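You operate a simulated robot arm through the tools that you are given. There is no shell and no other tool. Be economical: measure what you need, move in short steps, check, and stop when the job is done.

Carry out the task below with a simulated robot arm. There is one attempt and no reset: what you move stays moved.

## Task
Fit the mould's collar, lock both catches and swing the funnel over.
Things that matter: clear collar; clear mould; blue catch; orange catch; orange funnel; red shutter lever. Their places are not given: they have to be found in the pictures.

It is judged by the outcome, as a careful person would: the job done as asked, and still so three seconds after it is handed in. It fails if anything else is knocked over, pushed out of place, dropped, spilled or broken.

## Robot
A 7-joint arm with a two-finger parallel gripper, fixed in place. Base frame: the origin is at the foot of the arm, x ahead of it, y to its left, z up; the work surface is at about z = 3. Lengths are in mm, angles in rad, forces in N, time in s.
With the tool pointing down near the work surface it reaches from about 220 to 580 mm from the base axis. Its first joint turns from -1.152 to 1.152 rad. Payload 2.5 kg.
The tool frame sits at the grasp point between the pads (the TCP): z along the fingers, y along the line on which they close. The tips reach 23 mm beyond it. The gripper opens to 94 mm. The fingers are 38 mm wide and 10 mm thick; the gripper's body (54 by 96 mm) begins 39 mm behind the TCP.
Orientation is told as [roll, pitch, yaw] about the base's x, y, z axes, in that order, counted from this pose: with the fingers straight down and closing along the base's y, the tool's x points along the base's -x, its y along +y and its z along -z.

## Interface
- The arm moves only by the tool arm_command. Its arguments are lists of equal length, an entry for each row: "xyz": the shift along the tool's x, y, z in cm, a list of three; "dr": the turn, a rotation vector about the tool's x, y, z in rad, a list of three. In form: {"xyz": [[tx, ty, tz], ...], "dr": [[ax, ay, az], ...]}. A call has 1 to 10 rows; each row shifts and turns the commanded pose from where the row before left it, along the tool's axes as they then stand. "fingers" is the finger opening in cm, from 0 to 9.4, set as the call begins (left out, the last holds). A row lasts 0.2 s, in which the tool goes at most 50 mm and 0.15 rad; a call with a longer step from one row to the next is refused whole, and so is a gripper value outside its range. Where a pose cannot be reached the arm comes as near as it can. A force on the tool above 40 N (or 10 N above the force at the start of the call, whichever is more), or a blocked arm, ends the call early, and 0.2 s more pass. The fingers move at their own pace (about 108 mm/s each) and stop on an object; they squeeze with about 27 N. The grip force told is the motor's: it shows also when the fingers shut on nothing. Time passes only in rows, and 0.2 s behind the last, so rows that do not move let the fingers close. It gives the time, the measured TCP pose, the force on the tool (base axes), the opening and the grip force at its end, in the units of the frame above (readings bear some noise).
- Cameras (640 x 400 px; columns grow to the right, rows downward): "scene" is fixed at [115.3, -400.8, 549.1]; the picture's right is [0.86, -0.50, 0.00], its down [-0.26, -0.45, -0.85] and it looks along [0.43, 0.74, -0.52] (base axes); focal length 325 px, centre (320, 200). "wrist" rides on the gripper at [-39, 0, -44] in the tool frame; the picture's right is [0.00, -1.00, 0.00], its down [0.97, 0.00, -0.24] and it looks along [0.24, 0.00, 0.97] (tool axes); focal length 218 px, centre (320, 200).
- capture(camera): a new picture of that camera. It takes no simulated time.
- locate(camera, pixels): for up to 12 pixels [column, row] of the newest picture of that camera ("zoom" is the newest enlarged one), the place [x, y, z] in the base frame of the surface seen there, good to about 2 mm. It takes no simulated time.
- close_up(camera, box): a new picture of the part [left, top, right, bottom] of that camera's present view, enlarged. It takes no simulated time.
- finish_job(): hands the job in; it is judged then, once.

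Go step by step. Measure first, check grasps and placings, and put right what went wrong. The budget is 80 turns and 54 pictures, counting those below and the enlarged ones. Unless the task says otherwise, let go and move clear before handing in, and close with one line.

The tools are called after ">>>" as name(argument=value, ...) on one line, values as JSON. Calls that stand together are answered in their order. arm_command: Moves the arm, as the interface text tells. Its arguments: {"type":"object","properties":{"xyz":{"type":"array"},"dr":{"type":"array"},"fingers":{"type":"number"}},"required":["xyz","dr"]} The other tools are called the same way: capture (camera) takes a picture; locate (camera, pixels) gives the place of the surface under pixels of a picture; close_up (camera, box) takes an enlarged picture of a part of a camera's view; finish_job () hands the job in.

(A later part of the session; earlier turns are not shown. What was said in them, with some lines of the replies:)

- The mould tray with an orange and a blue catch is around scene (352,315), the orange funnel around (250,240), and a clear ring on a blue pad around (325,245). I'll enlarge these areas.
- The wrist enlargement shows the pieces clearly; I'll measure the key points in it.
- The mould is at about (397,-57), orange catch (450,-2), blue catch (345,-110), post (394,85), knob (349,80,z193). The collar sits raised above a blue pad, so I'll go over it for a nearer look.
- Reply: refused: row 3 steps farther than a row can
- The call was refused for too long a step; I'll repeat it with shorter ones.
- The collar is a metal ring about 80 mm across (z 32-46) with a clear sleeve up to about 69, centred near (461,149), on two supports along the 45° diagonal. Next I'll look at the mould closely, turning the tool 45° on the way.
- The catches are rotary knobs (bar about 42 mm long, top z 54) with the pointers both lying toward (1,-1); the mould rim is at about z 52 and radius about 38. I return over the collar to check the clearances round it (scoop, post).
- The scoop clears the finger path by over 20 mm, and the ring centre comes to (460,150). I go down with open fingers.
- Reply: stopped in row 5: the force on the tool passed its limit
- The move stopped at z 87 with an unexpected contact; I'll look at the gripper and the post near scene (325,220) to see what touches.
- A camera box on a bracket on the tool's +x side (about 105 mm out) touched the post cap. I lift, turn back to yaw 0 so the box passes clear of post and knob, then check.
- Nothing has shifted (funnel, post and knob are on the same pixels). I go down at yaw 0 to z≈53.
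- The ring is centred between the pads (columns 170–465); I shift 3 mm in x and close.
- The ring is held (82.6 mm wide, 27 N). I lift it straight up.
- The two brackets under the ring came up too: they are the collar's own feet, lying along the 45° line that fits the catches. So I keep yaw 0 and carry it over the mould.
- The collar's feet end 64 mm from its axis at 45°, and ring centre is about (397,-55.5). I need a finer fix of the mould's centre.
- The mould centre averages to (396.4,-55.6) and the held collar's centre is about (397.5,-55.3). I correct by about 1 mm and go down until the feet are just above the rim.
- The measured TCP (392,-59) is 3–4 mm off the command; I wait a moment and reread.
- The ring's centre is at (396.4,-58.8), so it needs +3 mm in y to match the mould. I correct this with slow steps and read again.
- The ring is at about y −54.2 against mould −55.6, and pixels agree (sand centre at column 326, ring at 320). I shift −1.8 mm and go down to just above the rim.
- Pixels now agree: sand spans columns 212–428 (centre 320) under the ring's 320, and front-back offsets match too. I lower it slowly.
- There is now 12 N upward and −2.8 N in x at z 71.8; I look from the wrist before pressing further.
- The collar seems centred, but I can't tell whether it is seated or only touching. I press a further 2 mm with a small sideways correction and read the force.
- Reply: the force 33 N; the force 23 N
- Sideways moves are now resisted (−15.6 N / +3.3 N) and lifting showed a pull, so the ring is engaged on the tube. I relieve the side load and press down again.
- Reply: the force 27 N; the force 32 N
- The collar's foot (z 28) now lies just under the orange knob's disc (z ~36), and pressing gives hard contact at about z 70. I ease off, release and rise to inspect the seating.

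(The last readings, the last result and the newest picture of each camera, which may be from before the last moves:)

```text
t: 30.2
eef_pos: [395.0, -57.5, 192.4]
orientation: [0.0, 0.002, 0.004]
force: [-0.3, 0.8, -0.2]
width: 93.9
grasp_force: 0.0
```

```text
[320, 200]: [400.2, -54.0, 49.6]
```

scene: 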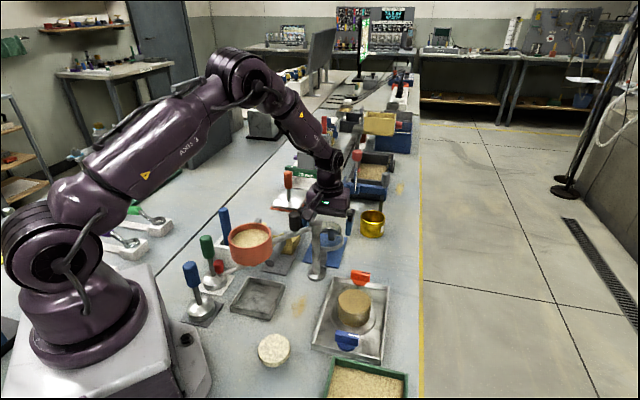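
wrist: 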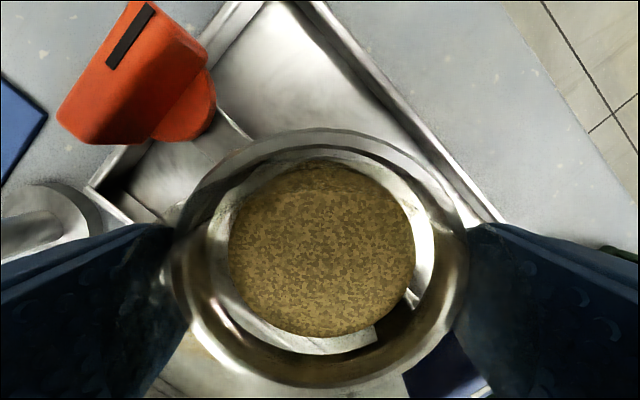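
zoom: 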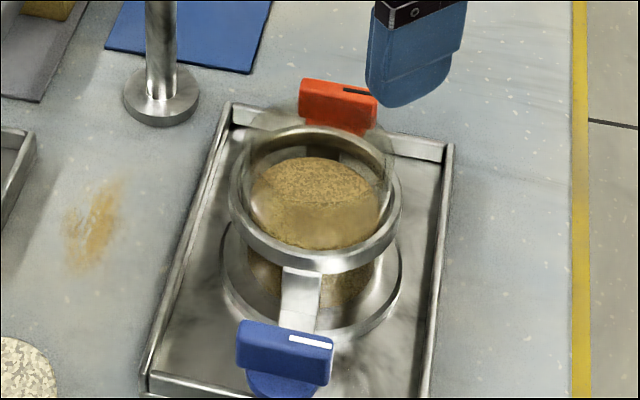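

>>> locate(camera="zoom", pixels=[[313, 263], [236, 205], [396, 215], [300, 131], [340, 130], [270, 248], [360, 252], [300, 300], [372, 150], [240, 190], [398, 195]])

>>> close_up(camera="wrist", box=[220, 70, 420, 270])

```text
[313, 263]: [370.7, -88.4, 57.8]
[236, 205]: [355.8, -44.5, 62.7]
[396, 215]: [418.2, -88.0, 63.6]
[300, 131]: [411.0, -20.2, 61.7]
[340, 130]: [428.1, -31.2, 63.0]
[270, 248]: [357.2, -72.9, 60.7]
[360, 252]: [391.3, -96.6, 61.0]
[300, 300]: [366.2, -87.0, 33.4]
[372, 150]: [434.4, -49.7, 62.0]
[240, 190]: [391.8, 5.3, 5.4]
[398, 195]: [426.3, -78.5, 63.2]
```

```text
2.00 times, centred on (320, 170) of wrist
```

zoom: 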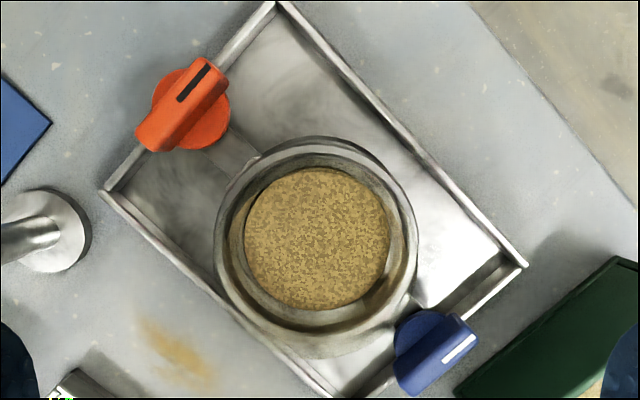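

The collar sits level (ring top 62–63 all round) and concentric, with its feet at both catches. For the orange bar I need yaw 135° to keep the camera box off the post, so I try that turn up here.

>>> arm_command(xyz=[[0, 0, 0], [0, 0, 0], [0, 0, 0], [0, 0, 0], [0, 0, 0], [0, 0, 0], [0, 0, 0], [0, 0, 0], [0, 0, 0], [0, 0, 0]], dr=[[0, 0, -0.147], [0, 0, -0.147], [0, 0, -0.147], [0, 0, -0.147], [0, 0, -0.147], [0, 0, -0.147], [0, 0, -0.147], [0, 0, -0.147], [0, 0, -0.147], [0, 0, -0.147]], fingers=5.0)

>>> arm_command(xyz=[[0, 0, 0], [0, 0, 0], [0, 0, 0], [0, 0, 0], [0, 0, 0], [0, 0, 0], [0, 0, 0]], dr=[[0, 0, -0.147], [0, 0, -0.147], [0, 0, -0.147], [0, 0, -0.147], [0, 0, -0.147], [0, 0, -0.147], [0, 0, 0]])

```text
t: 32.4
eef_pos: [395.1, -56.9, 189.1]
orientation: [0.0, 0.002, 1.474]
force: [0.8, 0.1, -0.9]
width: 49.9
grasp_force: 0.1
```

```text
t: 34.0
eef_pos: [396.0, -56.4, 189.9]
orientation: [0.003, -0.001, 2.356]
force: [-0.5, -0.1, -1.2]
width: 50.0
grasp_force: 0.0
```

Yaw 135° is reached. I narrow the opening to 28 mm (to clear the ring), move over the orange catch at (449.5,-2.5) and lower part way.

>>> arm_command(xyz=[[0, -2.5, 0], [0, -2.5, 0], [0, -2.55, 1], [0, 0, 4], [0, 0, 3], [0, 0, 0], [0, 0, 0]], dr=[[0, 0, 0], [0, 0, 0], [0, 0, 0], [0, 0, 0], [0, 0, 0], [0, 0, 0], [0, 0, 0]], fingers=2.8)

>>> capture(camera="wrist")

```text
t: 35.6
eef_pos: [450.7, -5.9, 112.9]
orientation: [0.003, -0.001, 2.354]
force: [-0.2, 0.5, -0.6]
width: 28.1
grasp_force: 0.1
```

```text
11 pictures are left
```

wrist: 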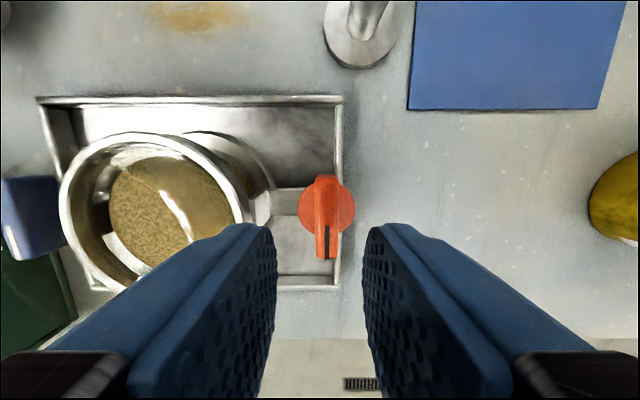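

The orange bar is at columns 314–340, so it's 3 mm to tool −y and about 5 mm to tool −x of the gap centre. I correct, go down to z 65 and close.

>>> arm_command(xyz=[[-0.5, -0.32, 0], [0, 0, 1.5], [0, 0, 1.5], [0, 0, 1.2], [0, 0, 0.6], [0, 0, 0], [0, 0, 0]], dr=[[0, 0, 0], [0, 0, 0], [0, 0, 0], [0, 0, 0], [0, 0, 0], [0, 0, 0], [0, 0, 0]])

>>> arm_command(xyz=[[0, 0, 0], [0, 0, 0], [0, 0, 0]], dr=[[0, 0, 0], [0, 0, 0], [0, 0, 0]], fingers=0.5)

```text
t: 37.2
eef_pos: [447.3, 2.0, 62.0]
orientation: [0.002, 0.001, 2.352]
force: [0.3, 0.0, -0.3]
width: 28.3
grasp_force: 0.0
```

```text
t: 38.0
eef_pos: [447.4, 3.0, 62.5]
orientation: [-0.004, -0.001, 2.354]
force: [15.7, 8.6, -11.9]
width: 12.0
grasp_force: 45.0
```

The bar is held (12 mm) but with side load. I reopen, shift 3 mm along the bar and 1 mm across, and close again.

>>> arm_command(xyz=[[0, 0, 0], [0, 0, 0], [0.3, -0.1, 0], [0, 0, 0], [0, 0, 0]], dr=[[0, 0, 0], [0, 0, 0], [0, 0, 0], [0, 0, 0], [0, 0, 0]], fingers=2.6)

>>> arm_command(xyz=[[0, 0, 0], [0, 0, 0], [0, 0, 0]], dr=[[0, 0, 0], [0, 0, 0], [0, 0, 0]], fingers=0.8)

```text
t: 39.2
eef_pos: [449.7, 0.2, 60.8]
orientation: [0.002, 0.0, 2.353]
force: [-0.6, 0.4, 0.1]
width: 26.1
grasp_force: 0.1
```

```text
t: 40.0
eef_pos: [449.4, -0.3, 61.0]
orientation: [0.0, 0.0, 2.355]
force: [4.7, 1.1, -4.6]
width: 11.9
grasp_force: 44.6
```

Now there's little side load. I try a small clockwise turn (pointer toward the mould) and check the force.

>>> arm_command(xyz=[[0, 0, 0], [0, 0, 0], [0, 0, 0], [0, 0, 0], [0, 0, 0]], dr=[[0, 0, 0.1], [0, 0, 0.1], [0, 0, 0.1], [0, 0, 0], [0, 0, 0]])

>>> capture(camera="wrist")

```text
t: 41.2
eef_pos: [451.6, 1.5, 61.6]
orientation: [-0.003, -0.001, 2.052]
force: [23.7, 8.1, -31.1]
width: 11.9
grasp_force: 44.8
```

```text
10 pictures are left
```

wrist: 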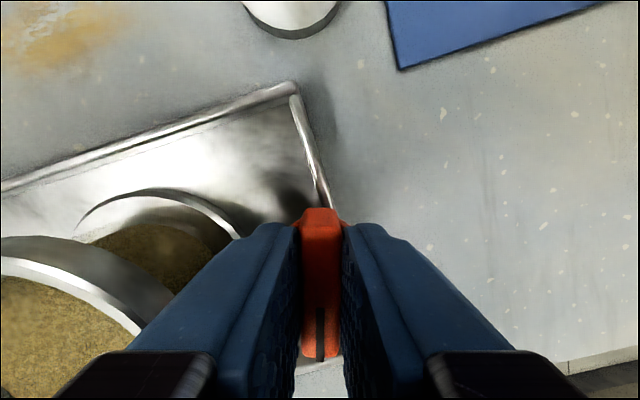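

The bar turns with the fingers, while the tool is pulled down (−31 N) and toward tool −y. I yield: 2 mm down and about 1.5 mm sideways.

>>> arm_command(xyz=[[0, -0.12, 0.1], [0, 0, 0.1], [0, 0, 0], [0, 0, 0]], dr=[[0, 0, 0], [0, 0, 0], [0, 0, 0], [0, 0, 0]])

```text
t: 42.2
eef_pos: [451.6, 0.8, 61.8]
orientation: [0.003, -0.001, 2.051]
force: [-21.6, 2.8, 40.6]
width: 11.9
grasp_force: 45.4
```

>>> arm_command(xyz=[[0, 0.05, -0.11], [0, 0, 0], [0, 0, 0]], dr=[[0, 0, 0], [0, 0, 0], [0, 0, 0]])

>>> arm_command(xyz=[[0, 0, 0], [0, 0, 0], [0, 0, 0], [0, 0, 0], [0, 0, 0]], dr=[[0, 0, 0.1], [0, 0, 0.1], [0, 0, 0.1], [0, 0, 0], [0, 0, 0]])

```text
t: 43.0
eef_pos: [451.1, 0.7, 61.5]
orientation: [0.0, 0.0, 2.055]
force: [-17.5, 6.2, 34.3]
width: 12.1
grasp_force: 45.0
```

```text
t: 44.2
eef_pos: [451.2, 1.3, 60.3]
orientation: [-0.003, 0.0, 1.754]
force: [9.7, 6.9, -1.6]
width: 11.8
grasp_force: 45.6
```

The load is now low at yaw 1.754; I continue the turn.

>>> arm_command(xyz=[[0, 0, 0], [0, 0, 0], [0, 0, 0], [0, 0, 0], [0, 0, 0]], dr=[[0, 0, 0.1], [0, 0, 0.1], [0, 0, 0.1], [0, 0, 0], [0, 0, 0]])

>>> arm_command(xyz=[[0, 0, 0], [0, 0, 0], [0, 0, 0], [0, 0, 0], [0, 0, 0]], dr=[[0, 0, 0.1], [0, 0, 0.1], [0, 0, 0.1], [0, 0, 0], [0, 0, 0]])

```text
t: 45.4
eef_pos: [451.7, 1.1, 61.2]
orientation: [-0.007, -0.001, 1.453]
force: [28.5, 4.1, -17.7]
width: 11.9
grasp_force: 44.6
```

```text
t: 46.3
eef_pos: [452.6, 1.0, 61.0]
orientation: [-0.008, -0.003, 1.158]
force: [3.0, -0.1, -2.0]
width: 11.9
grasp_force: 44.9
stopped in row 4: the force on the tool passed its limit (the readings are from after the stop); the commanded pose is now the measured one
```

>>> arm_command(xyz=[[0, 0, 0], [0, 0, 0], [0, 0, 0], [0, 0, 0]], dr=[[0, 0, 0.1], [0, 0, 0.1], [0, 0, 0], [0, 0, 0]])

>>> arm_command(xyz=[[0, 0, 0], [0, 0, 0], [0, 0, 0], [0, 0, 0]], dr=[[0, 0, 0.1], [0, 0, 0.08], [0, 0, 0], [0, 0, 0]])

>>> capture(camera="wrist")

```text
t: 47.3
eef_pos: [453.6, 2.3, 60.8]
orientation: [-0.007, -0.007, 0.955]
force: [-0.7, -2.3, 5.2]
width: 12.0
grasp_force: 45.4
```

```text
t: 48.3
eef_pos: [452.5, 1.7, 61.5]
orientation: [-0.007, -0.007, 0.778]
force: [14.6, -6.8, -12.7]
width: 11.9
grasp_force: 45.0
```

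```text
9 pictures are left
```

wrist: 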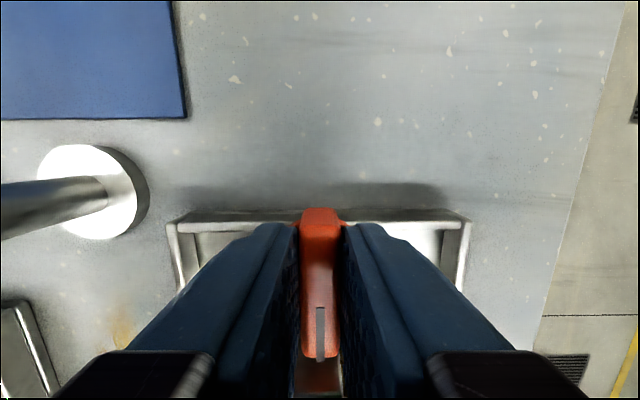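

The orange pointer now points at the mould (turned 90°, no stop met). I release, rise, and travel over the mould to the blue catch.

>>> arm_command(xyz=[[0, 0, 0], [0, 0, 0], [0, 0, -1], [0, 0, -4], [0, 0, -4], [0, 0, -3], [4, 0, 0], [4, 0, 0], [4, 0, 0], [3.5, 0, 0]], dr=[[0, 0, 0], [0, 0, 0], [0, 0, 0], [0, 0, 0], [0, 0, 0], [0.007, 0.007, 0], [0, 0, 0], [0, 0, 0], [0, 0, 0], [0, 0, 0]], fingers=2.6)

>>> arm_command(xyz=[[0, 0, 0], [0, 0, 0], [0, 0, 0], [0, 0, 0], [0, 0, 0], [0, 0, 0], [0, 0, 0], [0, 0, 0], [0, 0, 0], [0, 0, 0]], dr=[[0, 0, 0.142], [0, 0, 0.142], [0, 0, 0.142], [0, 0, 0.142], [0, 0, 0.142], [0, 0, 0.142], [0, 0, 0.142], [0, 0, 0.142], [0, 0, 0.142], [0, 0, 0.142]])

>>> arm_command(xyz=[[0, 0, 3], [0, 0, 3], [0, 0, 2], [0, 0, 0], [0, 0, 0]], dr=[[0, 0, 0.143], [0, 0, 0], [0, 0, 0], [0, 0, 0], [0, 0, 0]])

>>> capture(camera="wrist")

```text
t: 50.5
eef_pos: [340.6, -107.9, 181.0]
orientation: [-0.012, 0.002, 0.778]
force: [0.6, 0.1, 0.9]
width: 26.0
grasp_force: 0.1
```

```text
t: 52.7
eef_pos: [341.6, -106.5, 182.1]
orientation: [-0.003, -0.009, -0.648]
force: [0.2, 1.0, 0.0]
width: 26.1
grasp_force: 0.0
```

```text
t: 53.9
eef_pos: [343.2, -109.8, 103.0]
orientation: [-0.002, -0.012, -0.787]
force: [-0.2, -0.2, 0.0]
width: 26.1
grasp_force: 0.0
```

```text
8 pictures are left
```

wrist: 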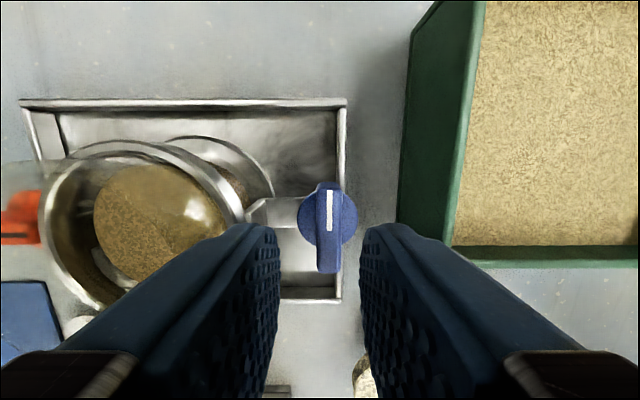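

The blue bar is at column ~329 and row ~228: 3.5 mm to tool −y and 3.3 mm to tool −x. I take out the small tilt, correct, go down to z 61 and close.

>>> arm_command(xyz=[[0, 0, 0], [-0.33, -0.36, 0], [0, 0, 1.2], [0, 0, 1.2], [0, 0, 1.2], [0, 0, 0.6], [0, 0, 0], [0, 0, 0]], dr=[[0.0085, 0.0085, 0], [0, 0, 0], [0, 0, 0], [0, 0, 0], [0, 0, 0], [0, 0, 0], [0, 0, 0], [0, 0, 0]])

>>> arm_command(xyz=[[0, 0, 0], [0, 0, 0], [0, 0, 0]], dr=[[0, 0, 0], [0, 0, 0], [0, 0, 0]], fingers=0.8)

```text
t: 55.7
eef_pos: [341.6, -112.5, 59.1]
orientation: [-0.011, -0.003, -0.787]
force: [0.4, -0.5, 0.0]
width: 26.1
grasp_force: 0.2
```

```text
t: 56.5
eef_pos: [341.0, -113.9, 60.4]
orientation: [-0.009, -0.004, -0.788]
force: [2.5, 0.1, -6.1]
width: 11.7
grasp_force: 45.1
```

The grip is good with low load. I try the counter-clockwise turn (pointer toward the mould) in small steps.

>>> arm_command(xyz=[[0, 0, 0], [0, 0, 0], [0, 0, 0], [0, 0, 0]], dr=[[0, 0, -0.1], [0, 0, -0.1], [0, 0, 0], [0, 0, 0]])

>>> arm_command(xyz=[[0, 0, 0], [0, 0, 0], [0, 0, 0], [0, 0, 0]], dr=[[0, 0, -0.1], [0, 0, -0.1], [0, 0, 0], [0, 0, 0]])

>>> capture(camera="wrist")

```text
t: 57.5
eef_pos: [341.3, -114.1, 59.8]
orientation: [-0.009, -0.004, -0.59]
force: [19.3, -6.2, -21.4]
width: 18.7
grasp_force: 45.1
```

```text
t: 58.5
eef_pos: [343.3, -114.6, 60.6]
orientation: [-0.011, -0.007, -0.39]
force: [19.9, -7.5, -11.0]
width: 25.8
grasp_force: 44.4
```

```text
7 pictures are left
```

wrist: 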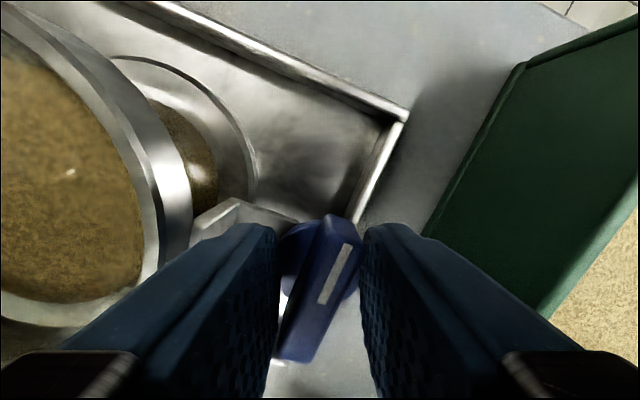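

The fingers were pried open to 26 mm while the bar stayed put, so counter-clockwise is against its stop: blue also locks clockwise. I turn back and then go clockwise.

>>> arm_command(xyz=[[0, 0, 0], [0, 0, 0], [0, 0, 0], [0, 0, 0], [0, 0, 0], [0, 0, 0]], dr=[[0, 0, 0.1], [0, 0, 0.1], [0, 0, 0.1], [0, 0, 0.1], [0, 0, 0], [0, 0, 0]])

>>> arm_command(xyz=[[0, 0, 0], [0, 0, 0], [0, 0, 0], [0, 0, 0], [0, 0, 0]], dr=[[0, 0, 0.1], [0, 0, 0.1], [0, 0, 0.1], [0, 0, 0], [0, 0, 0]])

```text
t: 59.9
eef_pos: [341.7, -112.4, 59.6]
orientation: [-0.01, -0.003, -0.787]
force: [-2.2, -7.9, 32.8]
width: 11.8
grasp_force: 45.3
```

```text
t: 61.1
eef_pos: [340.8, -112.9, 59.0]
orientation: [-0.009, -0.004, -1.089]
force: [-12.6, -3.3, 40.3]
width: 12.1
grasp_force: 45.2
```

It turns clockwise with the width steady at 12 mm. I relieve the downward press by 1 mm and go on.

>>> arm_command(xyz=[[0, 0, -0.1], [0, 0, 0], [0, 0, 0], [0, 0, 0], [0, 0, 0], [0, 0, 0]], dr=[[0, 0, 0], [0, 0, 0.1], [0, 0, 0.1], [0, 0, 0.1], [0, 0, 0], [0, 0, 0]])

>>> arm_command(xyz=[[0, 0, 0], [0, 0, 0], [0, 0, 0], [0, 0, 0], [0, 0, 0]], dr=[[0, 0, 0.1], [0, 0, 0.1], [0, 0, 0.1], [0, 0, 0], [0, 0, 0]])

>>> arm_command(xyz=[[0, 0, 0], [0, 0, 0], [0, 0, 0], [0, 0, 0], [0, 0, 0]], dr=[[0, 0, 0.1], [0, 0, 0.1], [0, 0, 0.1], [0, 0, 0], [0, 0, 0]])

```text
t: 62.5
eef_pos: [339.7, -114.0, 58.7]
orientation: [-0.007, -0.009, -1.388]
force: [-2.8, -9.3, -24.2]
width: 11.9
grasp_force: 44.9
```

```text
t: 63.7
eef_pos: [339.7, -113.7, 60.5]
orientation: [-0.009, -0.01, -1.691]
force: [-16.0, -16.9, -24.1]
width: 11.8
grasp_force: 44.9
```

```text
t: 64.9
eef_pos: [340.5, -112.7, 60.5]
orientation: [-0.004, -0.013, -1.987]
force: [-13.5, -17.4, -26.6]
width: 11.9
grasp_force: 44.8
```

>>> arm_command(xyz=[[0, 0, 0.03], [0, 0, 0], [0, 0, 0], [0, 0, 0], [0, 0, 0], [0, 0, 0]], dr=[[0, 0, 0.1], [0, 0, 0.1], [0, 0, 0.1], [0, 0, 0.07], [0, 0, 0], [0, 0, 0]])

>>> arm_command(xyz=[[0, 0, 0], [0, 0, 0], [0, 0, 0], [0, 0, 0]], dr=[[0, 0, 0.1], [0, 0, 0.05], [0, 0, 0], [0, 0, 0]])

```text
t: 66.3
eef_pos: [338.8, -113.9, 59.5]
orientation: [0.0, -0.013, -2.36]
force: [-22.8, -15.4, -3.5]
width: 11.6
grasp_force: 45.3
```

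```text
t: 67.3
eef_pos: [339.8, -112.5, 58.8]
orientation: [0.003, -0.013, -2.502]
force: [-25.0, -6.0, 19.2]
width: 17.1
grasp_force: 45.1
```

Past 90° the fingers widen to 17 mm, so the stop, and the locked place, is at 90° (the orange also was turned fully 90°). I align back, release and rise.

>>> arm_command(xyz=[[0, 0, 0], [0, 0, 0], [0, 0, 0], [0, 0, 0]], dr=[[0, 0, -0.1], [0, 0, -0.03], [0, 0, 0], [0, 0, 0]])

>>> arm_command(xyz=[[0, 0, 0], [0, 0, 0], [0, 0, -1], [0, 0, -4], [0, 0, -4], [0, 0, -4], [0, 0, -4], [0, 0, -3], [0, 0, 0]], dr=[[0, 0, 0], [0, 0, 0], [0, 0, 0], [0, 0, 0], [0, 0, 0], [0, 0, 0], [0, 0, 0], [0, 0, 0], [0, 0, 0]], fingers=2.8)

>>> capture(camera="scene")

```text
t: 68.3
eef_pos: [340.5, -111.1, 61.0]
orientation: [0.0, -0.009, -2.375]
force: [-19.7, 6.3, 15.1]
width: 12.0
grasp_force: 45.3
```

```text
t: 70.3
eef_pos: [343.7, -110.6, 260.2]
orientation: [0.003, -0.01, -2.379]
force: [0.9, 0.2, 0.1]
width: 28.1
grasp_force: 0.0
```

```text
6 pictures are left
```

scene: 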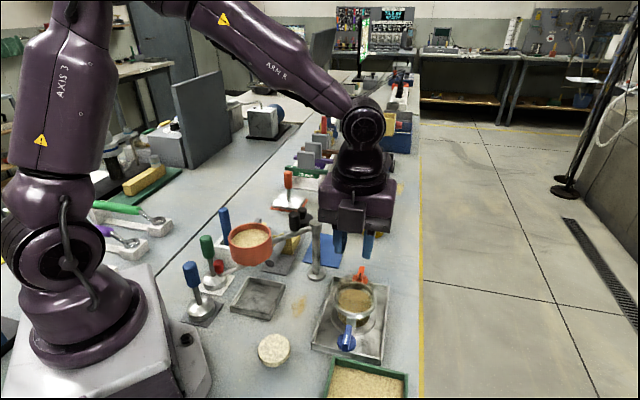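

>>> locate(camera="scene", pixels=[[293.6, 213], [293.6, 221], [293.6, 229], [218.3, 263], [218.3, 268], [190.6, 270], [206.4, 240], [251.5, 263], [315.7, 221], [284.3, 236.5], [232, 270], [250, 229]])

>>> close_up(camera="scene", box=[170, 195, 390, 365])

```text
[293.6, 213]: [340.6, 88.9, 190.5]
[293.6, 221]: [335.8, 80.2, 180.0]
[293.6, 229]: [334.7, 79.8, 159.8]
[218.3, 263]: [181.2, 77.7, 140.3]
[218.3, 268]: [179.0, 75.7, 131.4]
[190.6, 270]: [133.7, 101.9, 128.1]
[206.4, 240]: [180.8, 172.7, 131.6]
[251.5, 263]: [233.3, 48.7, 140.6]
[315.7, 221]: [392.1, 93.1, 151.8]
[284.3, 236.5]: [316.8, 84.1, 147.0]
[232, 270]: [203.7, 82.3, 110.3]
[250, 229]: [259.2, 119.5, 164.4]
```

```text
2.35 times, centred on (280, 280) of scene
```

zoom: 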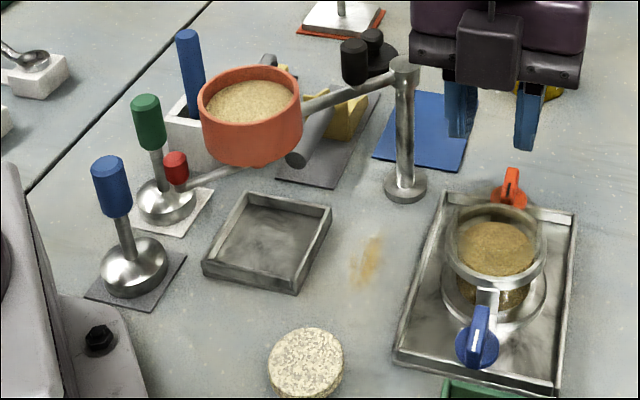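

The red lever's end (180,77,z137) moves on a 214 mm radius and clears the tampers; the funnel's swing path is free. I go over the black knob near (345,84.5), staying above it.

>>> arm_command(xyz=[[0, 0, 0], [2.71, -2.79, 0], [2.71, -2.79, 0], [2.71, -2.79, 0], [2.71, -2.79, 0], [2.71, -2.79, 0], [0, 0, 2], [0, 0, 0], [0, 0, 0]], dr=[[0.007, -0.007, 0], [0, 0, 0], [0, 0, 0], [0, 0, 0], [0, 0, 0], [0, 0, 0], [0, 0, 0], [0, 0, 0], [0, 0, 0]], fingers=5.0)

>>> capture(camera="wrist")

```text
t: 72.3
eef_pos: [343.6, 83.5, 238.7]
orientation: [-0.002, -0.017, -2.376]
force: [0.5, -0.3, -0.7]
width: 49.9
grasp_force: 0.0
```

```text
4 pictures are left
```

wrist: 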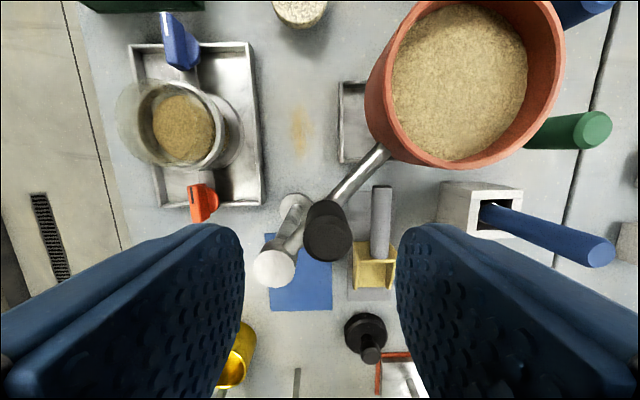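

>>> locate(camera="wrist", pixels=[[329, 241], [318, 241], [340, 241], [329, 230], [329, 252], [274, 267], [355, 180], [320, 210]])

```text
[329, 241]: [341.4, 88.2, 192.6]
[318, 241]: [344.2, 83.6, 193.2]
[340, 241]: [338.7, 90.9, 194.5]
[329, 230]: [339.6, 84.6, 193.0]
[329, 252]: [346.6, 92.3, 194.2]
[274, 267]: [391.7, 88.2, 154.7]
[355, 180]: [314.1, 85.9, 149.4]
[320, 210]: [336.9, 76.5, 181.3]
```

The knob's axis is at (342,88), top z 193. I take out the slight tilt, shift 2 mm/4 mm, lower to z 186 and close on it.

>>> arm_command(xyz=[[0, 0, 0], [0.2, -0.42, 0], [0, 0, 1.5], [0, 0, 1.5], [0, 0, 1.5], [0, 0, 0.7], [0, 0, 0], [0, 0, 0]], dr=[[-0.002, 0.017, 0], [0, 0, 0], [0, 0, 0], [0, 0, 0], [0, 0, 0], [0, 0, 0], [0, 0, 0], [0, 0, 0]])

>>> arm_command(xyz=[[0, 0, 0], [0, 0, 0], [0, 0, 0]], dr=[[0, 0, 0], [0, 0, 0], [0, 0, 0]], fingers=1.5)

```text
t: 74.1
eef_pos: [342.2, 86.5, 187.2]
orientation: [-0.002, 0.0, -2.376]
force: [0.7, 0.2, -0.2]
width: 50.1
grasp_force: 0.0
```

```text
t: 74.9
eef_pos: [343.2, 87.1, 185.8]
orientation: [-0.001, 0.004, -2.379]
force: [6.8, -5.1, -6.9]
width: 22.7
grasp_force: 45.0
```

The knob is held (22.7 mm). I swing it on a 49.5 mm arc about the post (392.5,87.5), turning the tool with it, in slow steps.

>>> arm_command(xyz=[[-0.132, 0.148, 0], [-0.132, 0.148, 0], [-0.132, 0.148, 0], [-0.132, 0.148, 0], [0, 0, 0]], dr=[[0, 0, -0.04], [0, 0, -0.04], [0, 0, -0.04], [0, 0, -0.04], [0, 0, 0]])

```text
t: 76.1
eef_pos: [342.9, 79.3, 186.9]
orientation: [-0.004, 0.001, -2.215]
force: [6.4, 2.8, -9.8]
width: 22.5
grasp_force: 44.6
```

Little force, and it follows. I continue.

>>> arm_command(xyz=[[-0.198, 0.222, 0], [-0.263, 0.2965, 0], [-0.263, 0.2965, 0], [-0.263, 0.2965, 0], [-0.263, 0.2965, 0], [-0.198, 0.222, 0], [0, 0, 0]], dr=[[0, 0, -0.06], [0, 0, -0.08], [0, 0, -0.08], [0, 0, -0.08], [0, 0, -0.08], [0, 0, -0.06], [0, 0, 0]])

```text
t: 77.7
eef_pos: [351.4, 59.6, 186.5]
orientation: [0.001, 0.001, -1.776]
force: [12.5, 7.2, 3.2]
width: 22.5
grasp_force: 45.0
```

>>> arm_command(xyz=[[-0.198, 0.222, 0], [-0.263, 0.2965, 0], [-0.263, 0.2965, 0], [-0.263, 0.2965, 0], [-0.263, 0.2965, 0], [-0.198, 0.222, 0], [0, 0, 0]], dr=[[0, 0, -0.06], [0, 0, -0.08], [0, 0, -0.08], [0, 0, -0.08], [0, 0, -0.08], [0, 0, -0.06], [0, 0, 0]])

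>>> arm_command(xyz=[[-0.198, 0.222, 0], [-0.263, 0.2965, 0], [-0.263, 0.2965, 0], [-0.198, 0.222, 0], [0, 0, 0], [0, 0, 0]], dr=[[0, 0, -0.06], [0, 0, -0.08], [0, 0, -0.08], [0, 0, -0.06], [0, 0, 0], [0, 0, 0]])

>>> capture(camera="scene")

```text
t: 79.3
eef_pos: [368.5, 45.3, 186.5]
orientation: [0.001, 0.002, -1.338]
force: [5.1, 5.7, 25.5]
width: 22.6
grasp_force: 45.3
```

```text
t: 80.7
eef_pos: [378.8, 38.4, 186.0]
orientation: [0.002, 0.002, -1.055]
force: [4.6, 7.7, 10.6]
width: 22.7
grasp_force: 45.4
```

```text
3 pictures are left
```

scene: 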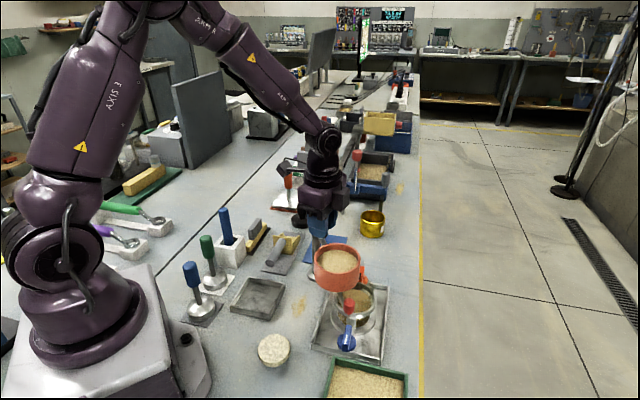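

>>> locate(camera="scene", pixels=[[341, 262], [325, 262], [357, 262], [341, 254], [341, 271], [349, 305], [315, 262], [361, 275]])

```text
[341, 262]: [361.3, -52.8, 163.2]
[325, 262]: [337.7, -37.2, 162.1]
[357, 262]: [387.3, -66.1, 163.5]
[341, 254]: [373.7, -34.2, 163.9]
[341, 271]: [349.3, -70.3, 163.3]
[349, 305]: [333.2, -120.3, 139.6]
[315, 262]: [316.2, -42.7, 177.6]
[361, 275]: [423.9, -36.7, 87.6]
```

The funnel's centre is at (361,-52), about 0.25 rad short of the mould. I swing the rest.

>>> arm_command(xyz=[[-0.198, 0.222, 0], [-0.198, 0.222, 0], [-0.198, 0.222, 0], [-0.132, 0.148, 0], [-0.099, 0.111, 0], [0, 0, 0], [0, 0, 0]], dr=[[0, 0, -0.06], [0, 0, -0.06], [0, 0, -0.06], [0, 0, -0.04], [0, 0, -0.03], [0, 0, 0], [0, 0, 0]])

>>> capture(camera="scene")

>>> locate(camera="scene", pixels=[[363, 261], [355, 261], [371, 261], [347, 261], [363, 255], [363, 268], [379, 261]])

```text
t: 82.3
eef_pos: [392.3, 38.1, 185.9]
orientation: [-0.001, 0.002, -0.804]
force: [6.4, 2.3, 11.4]
width: 22.6
grasp_force: 45.5
```

```text
2 pictures are left
```

scene: 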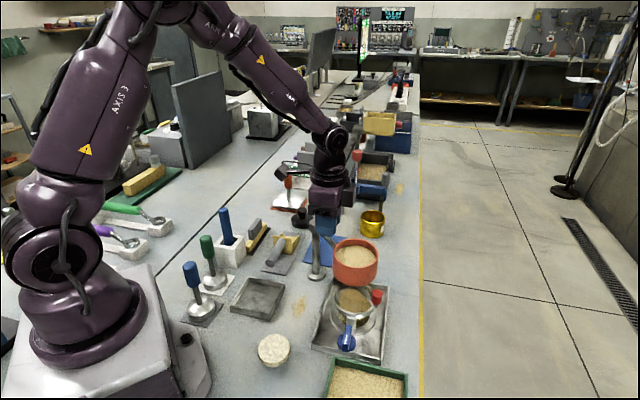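

```text
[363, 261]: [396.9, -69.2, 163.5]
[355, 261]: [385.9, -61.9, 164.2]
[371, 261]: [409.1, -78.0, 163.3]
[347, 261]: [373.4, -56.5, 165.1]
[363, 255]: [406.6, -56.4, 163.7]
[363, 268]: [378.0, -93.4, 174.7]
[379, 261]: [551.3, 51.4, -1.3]
```

The funnel's centre works out at about (395,-53), within 2 mm of the mould axis. I nudge it 1 mm further to check for a stop.

>>> arm_command(xyz=[[-0.066, 0.074, 0], [0, 0, 0], [0, 0, 0]], dr=[[0, 0, -0.02], [0, 0, 0], [0, 0, 0]])

```text
t: 83.1
eef_pos: [392.7, 37.5, 187.2]
orientation: [0.001, 0.002, -0.787]
force: [-5.6, 1.3, 14.5]
width: 22.5
grasp_force: 44.3
```

Resistance now appears against further swing (−5.6 N, no more motion), so it's at its end. I let go, rise straight up and back off.

>>> arm_command(xyz=[[0, 0, 0], [0, 0, 0], [0, 0, 0], [0, 0, -1], [0, 0, -3], [0, 0, -4], [0, 0, -4], [0, 0, 0], [0, 0, 0]], dr=[[0, 0, 0], [0, 0, 0], [0, 0, 0], [0, 0, 0], [0, 0, 0], [0, 0, 0], [0, 0, 0], [0, 0, 0], [0, 0, 0]], fingers=5.0)

>>> close_up(camera="scene", box=[280, 200, 420, 370])

>>> locate(camera="zoom", pixels=[[320, 130], [290, 130], [340, 130], [320, 110], [320, 150], [300, 120], [310, 130]])

```text
t: 85.1
eef_pos: [391.7, 37.5, 305.3]
orientation: [-0.002, 0.001, -0.788]
force: [-0.5, 0.1, 0.4]
width: 49.7
grasp_force: 0.0
```

```text
2.35 times, centred on (350, 285) of scene
```

zoom: 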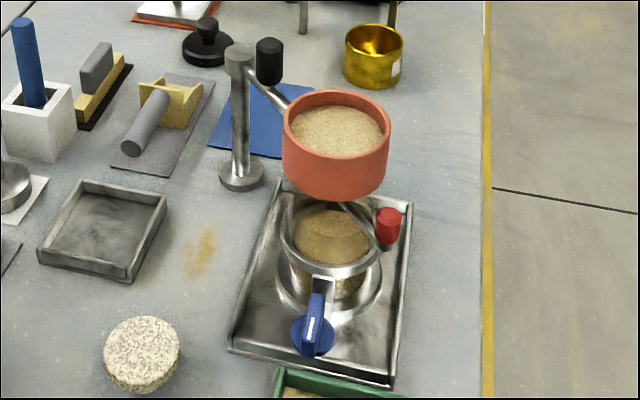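

```text
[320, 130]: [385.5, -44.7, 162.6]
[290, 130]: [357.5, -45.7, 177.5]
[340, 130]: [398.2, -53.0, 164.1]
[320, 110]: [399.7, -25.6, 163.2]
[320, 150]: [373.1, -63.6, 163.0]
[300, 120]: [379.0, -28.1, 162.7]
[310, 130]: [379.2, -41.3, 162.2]
```

The funnel stands over the mould (centre about (396,-52)), with the red lever in line and untouched, the sand level, the blue catch turned and the collar level. The arm is clear, so I hand in.

>>> finish_job()

```text
The job is handed in.
```

I fitted the collar on the mould, turned both catches 90° clockwise to lock, and swung the funnel over the mould with the red shutter lever left shut. The arm's camera box touched the post cap once early on, but nothing moved. The funnel hid the orange catch in the last picture; I last saw it in its locked position just before swinging the funnel.
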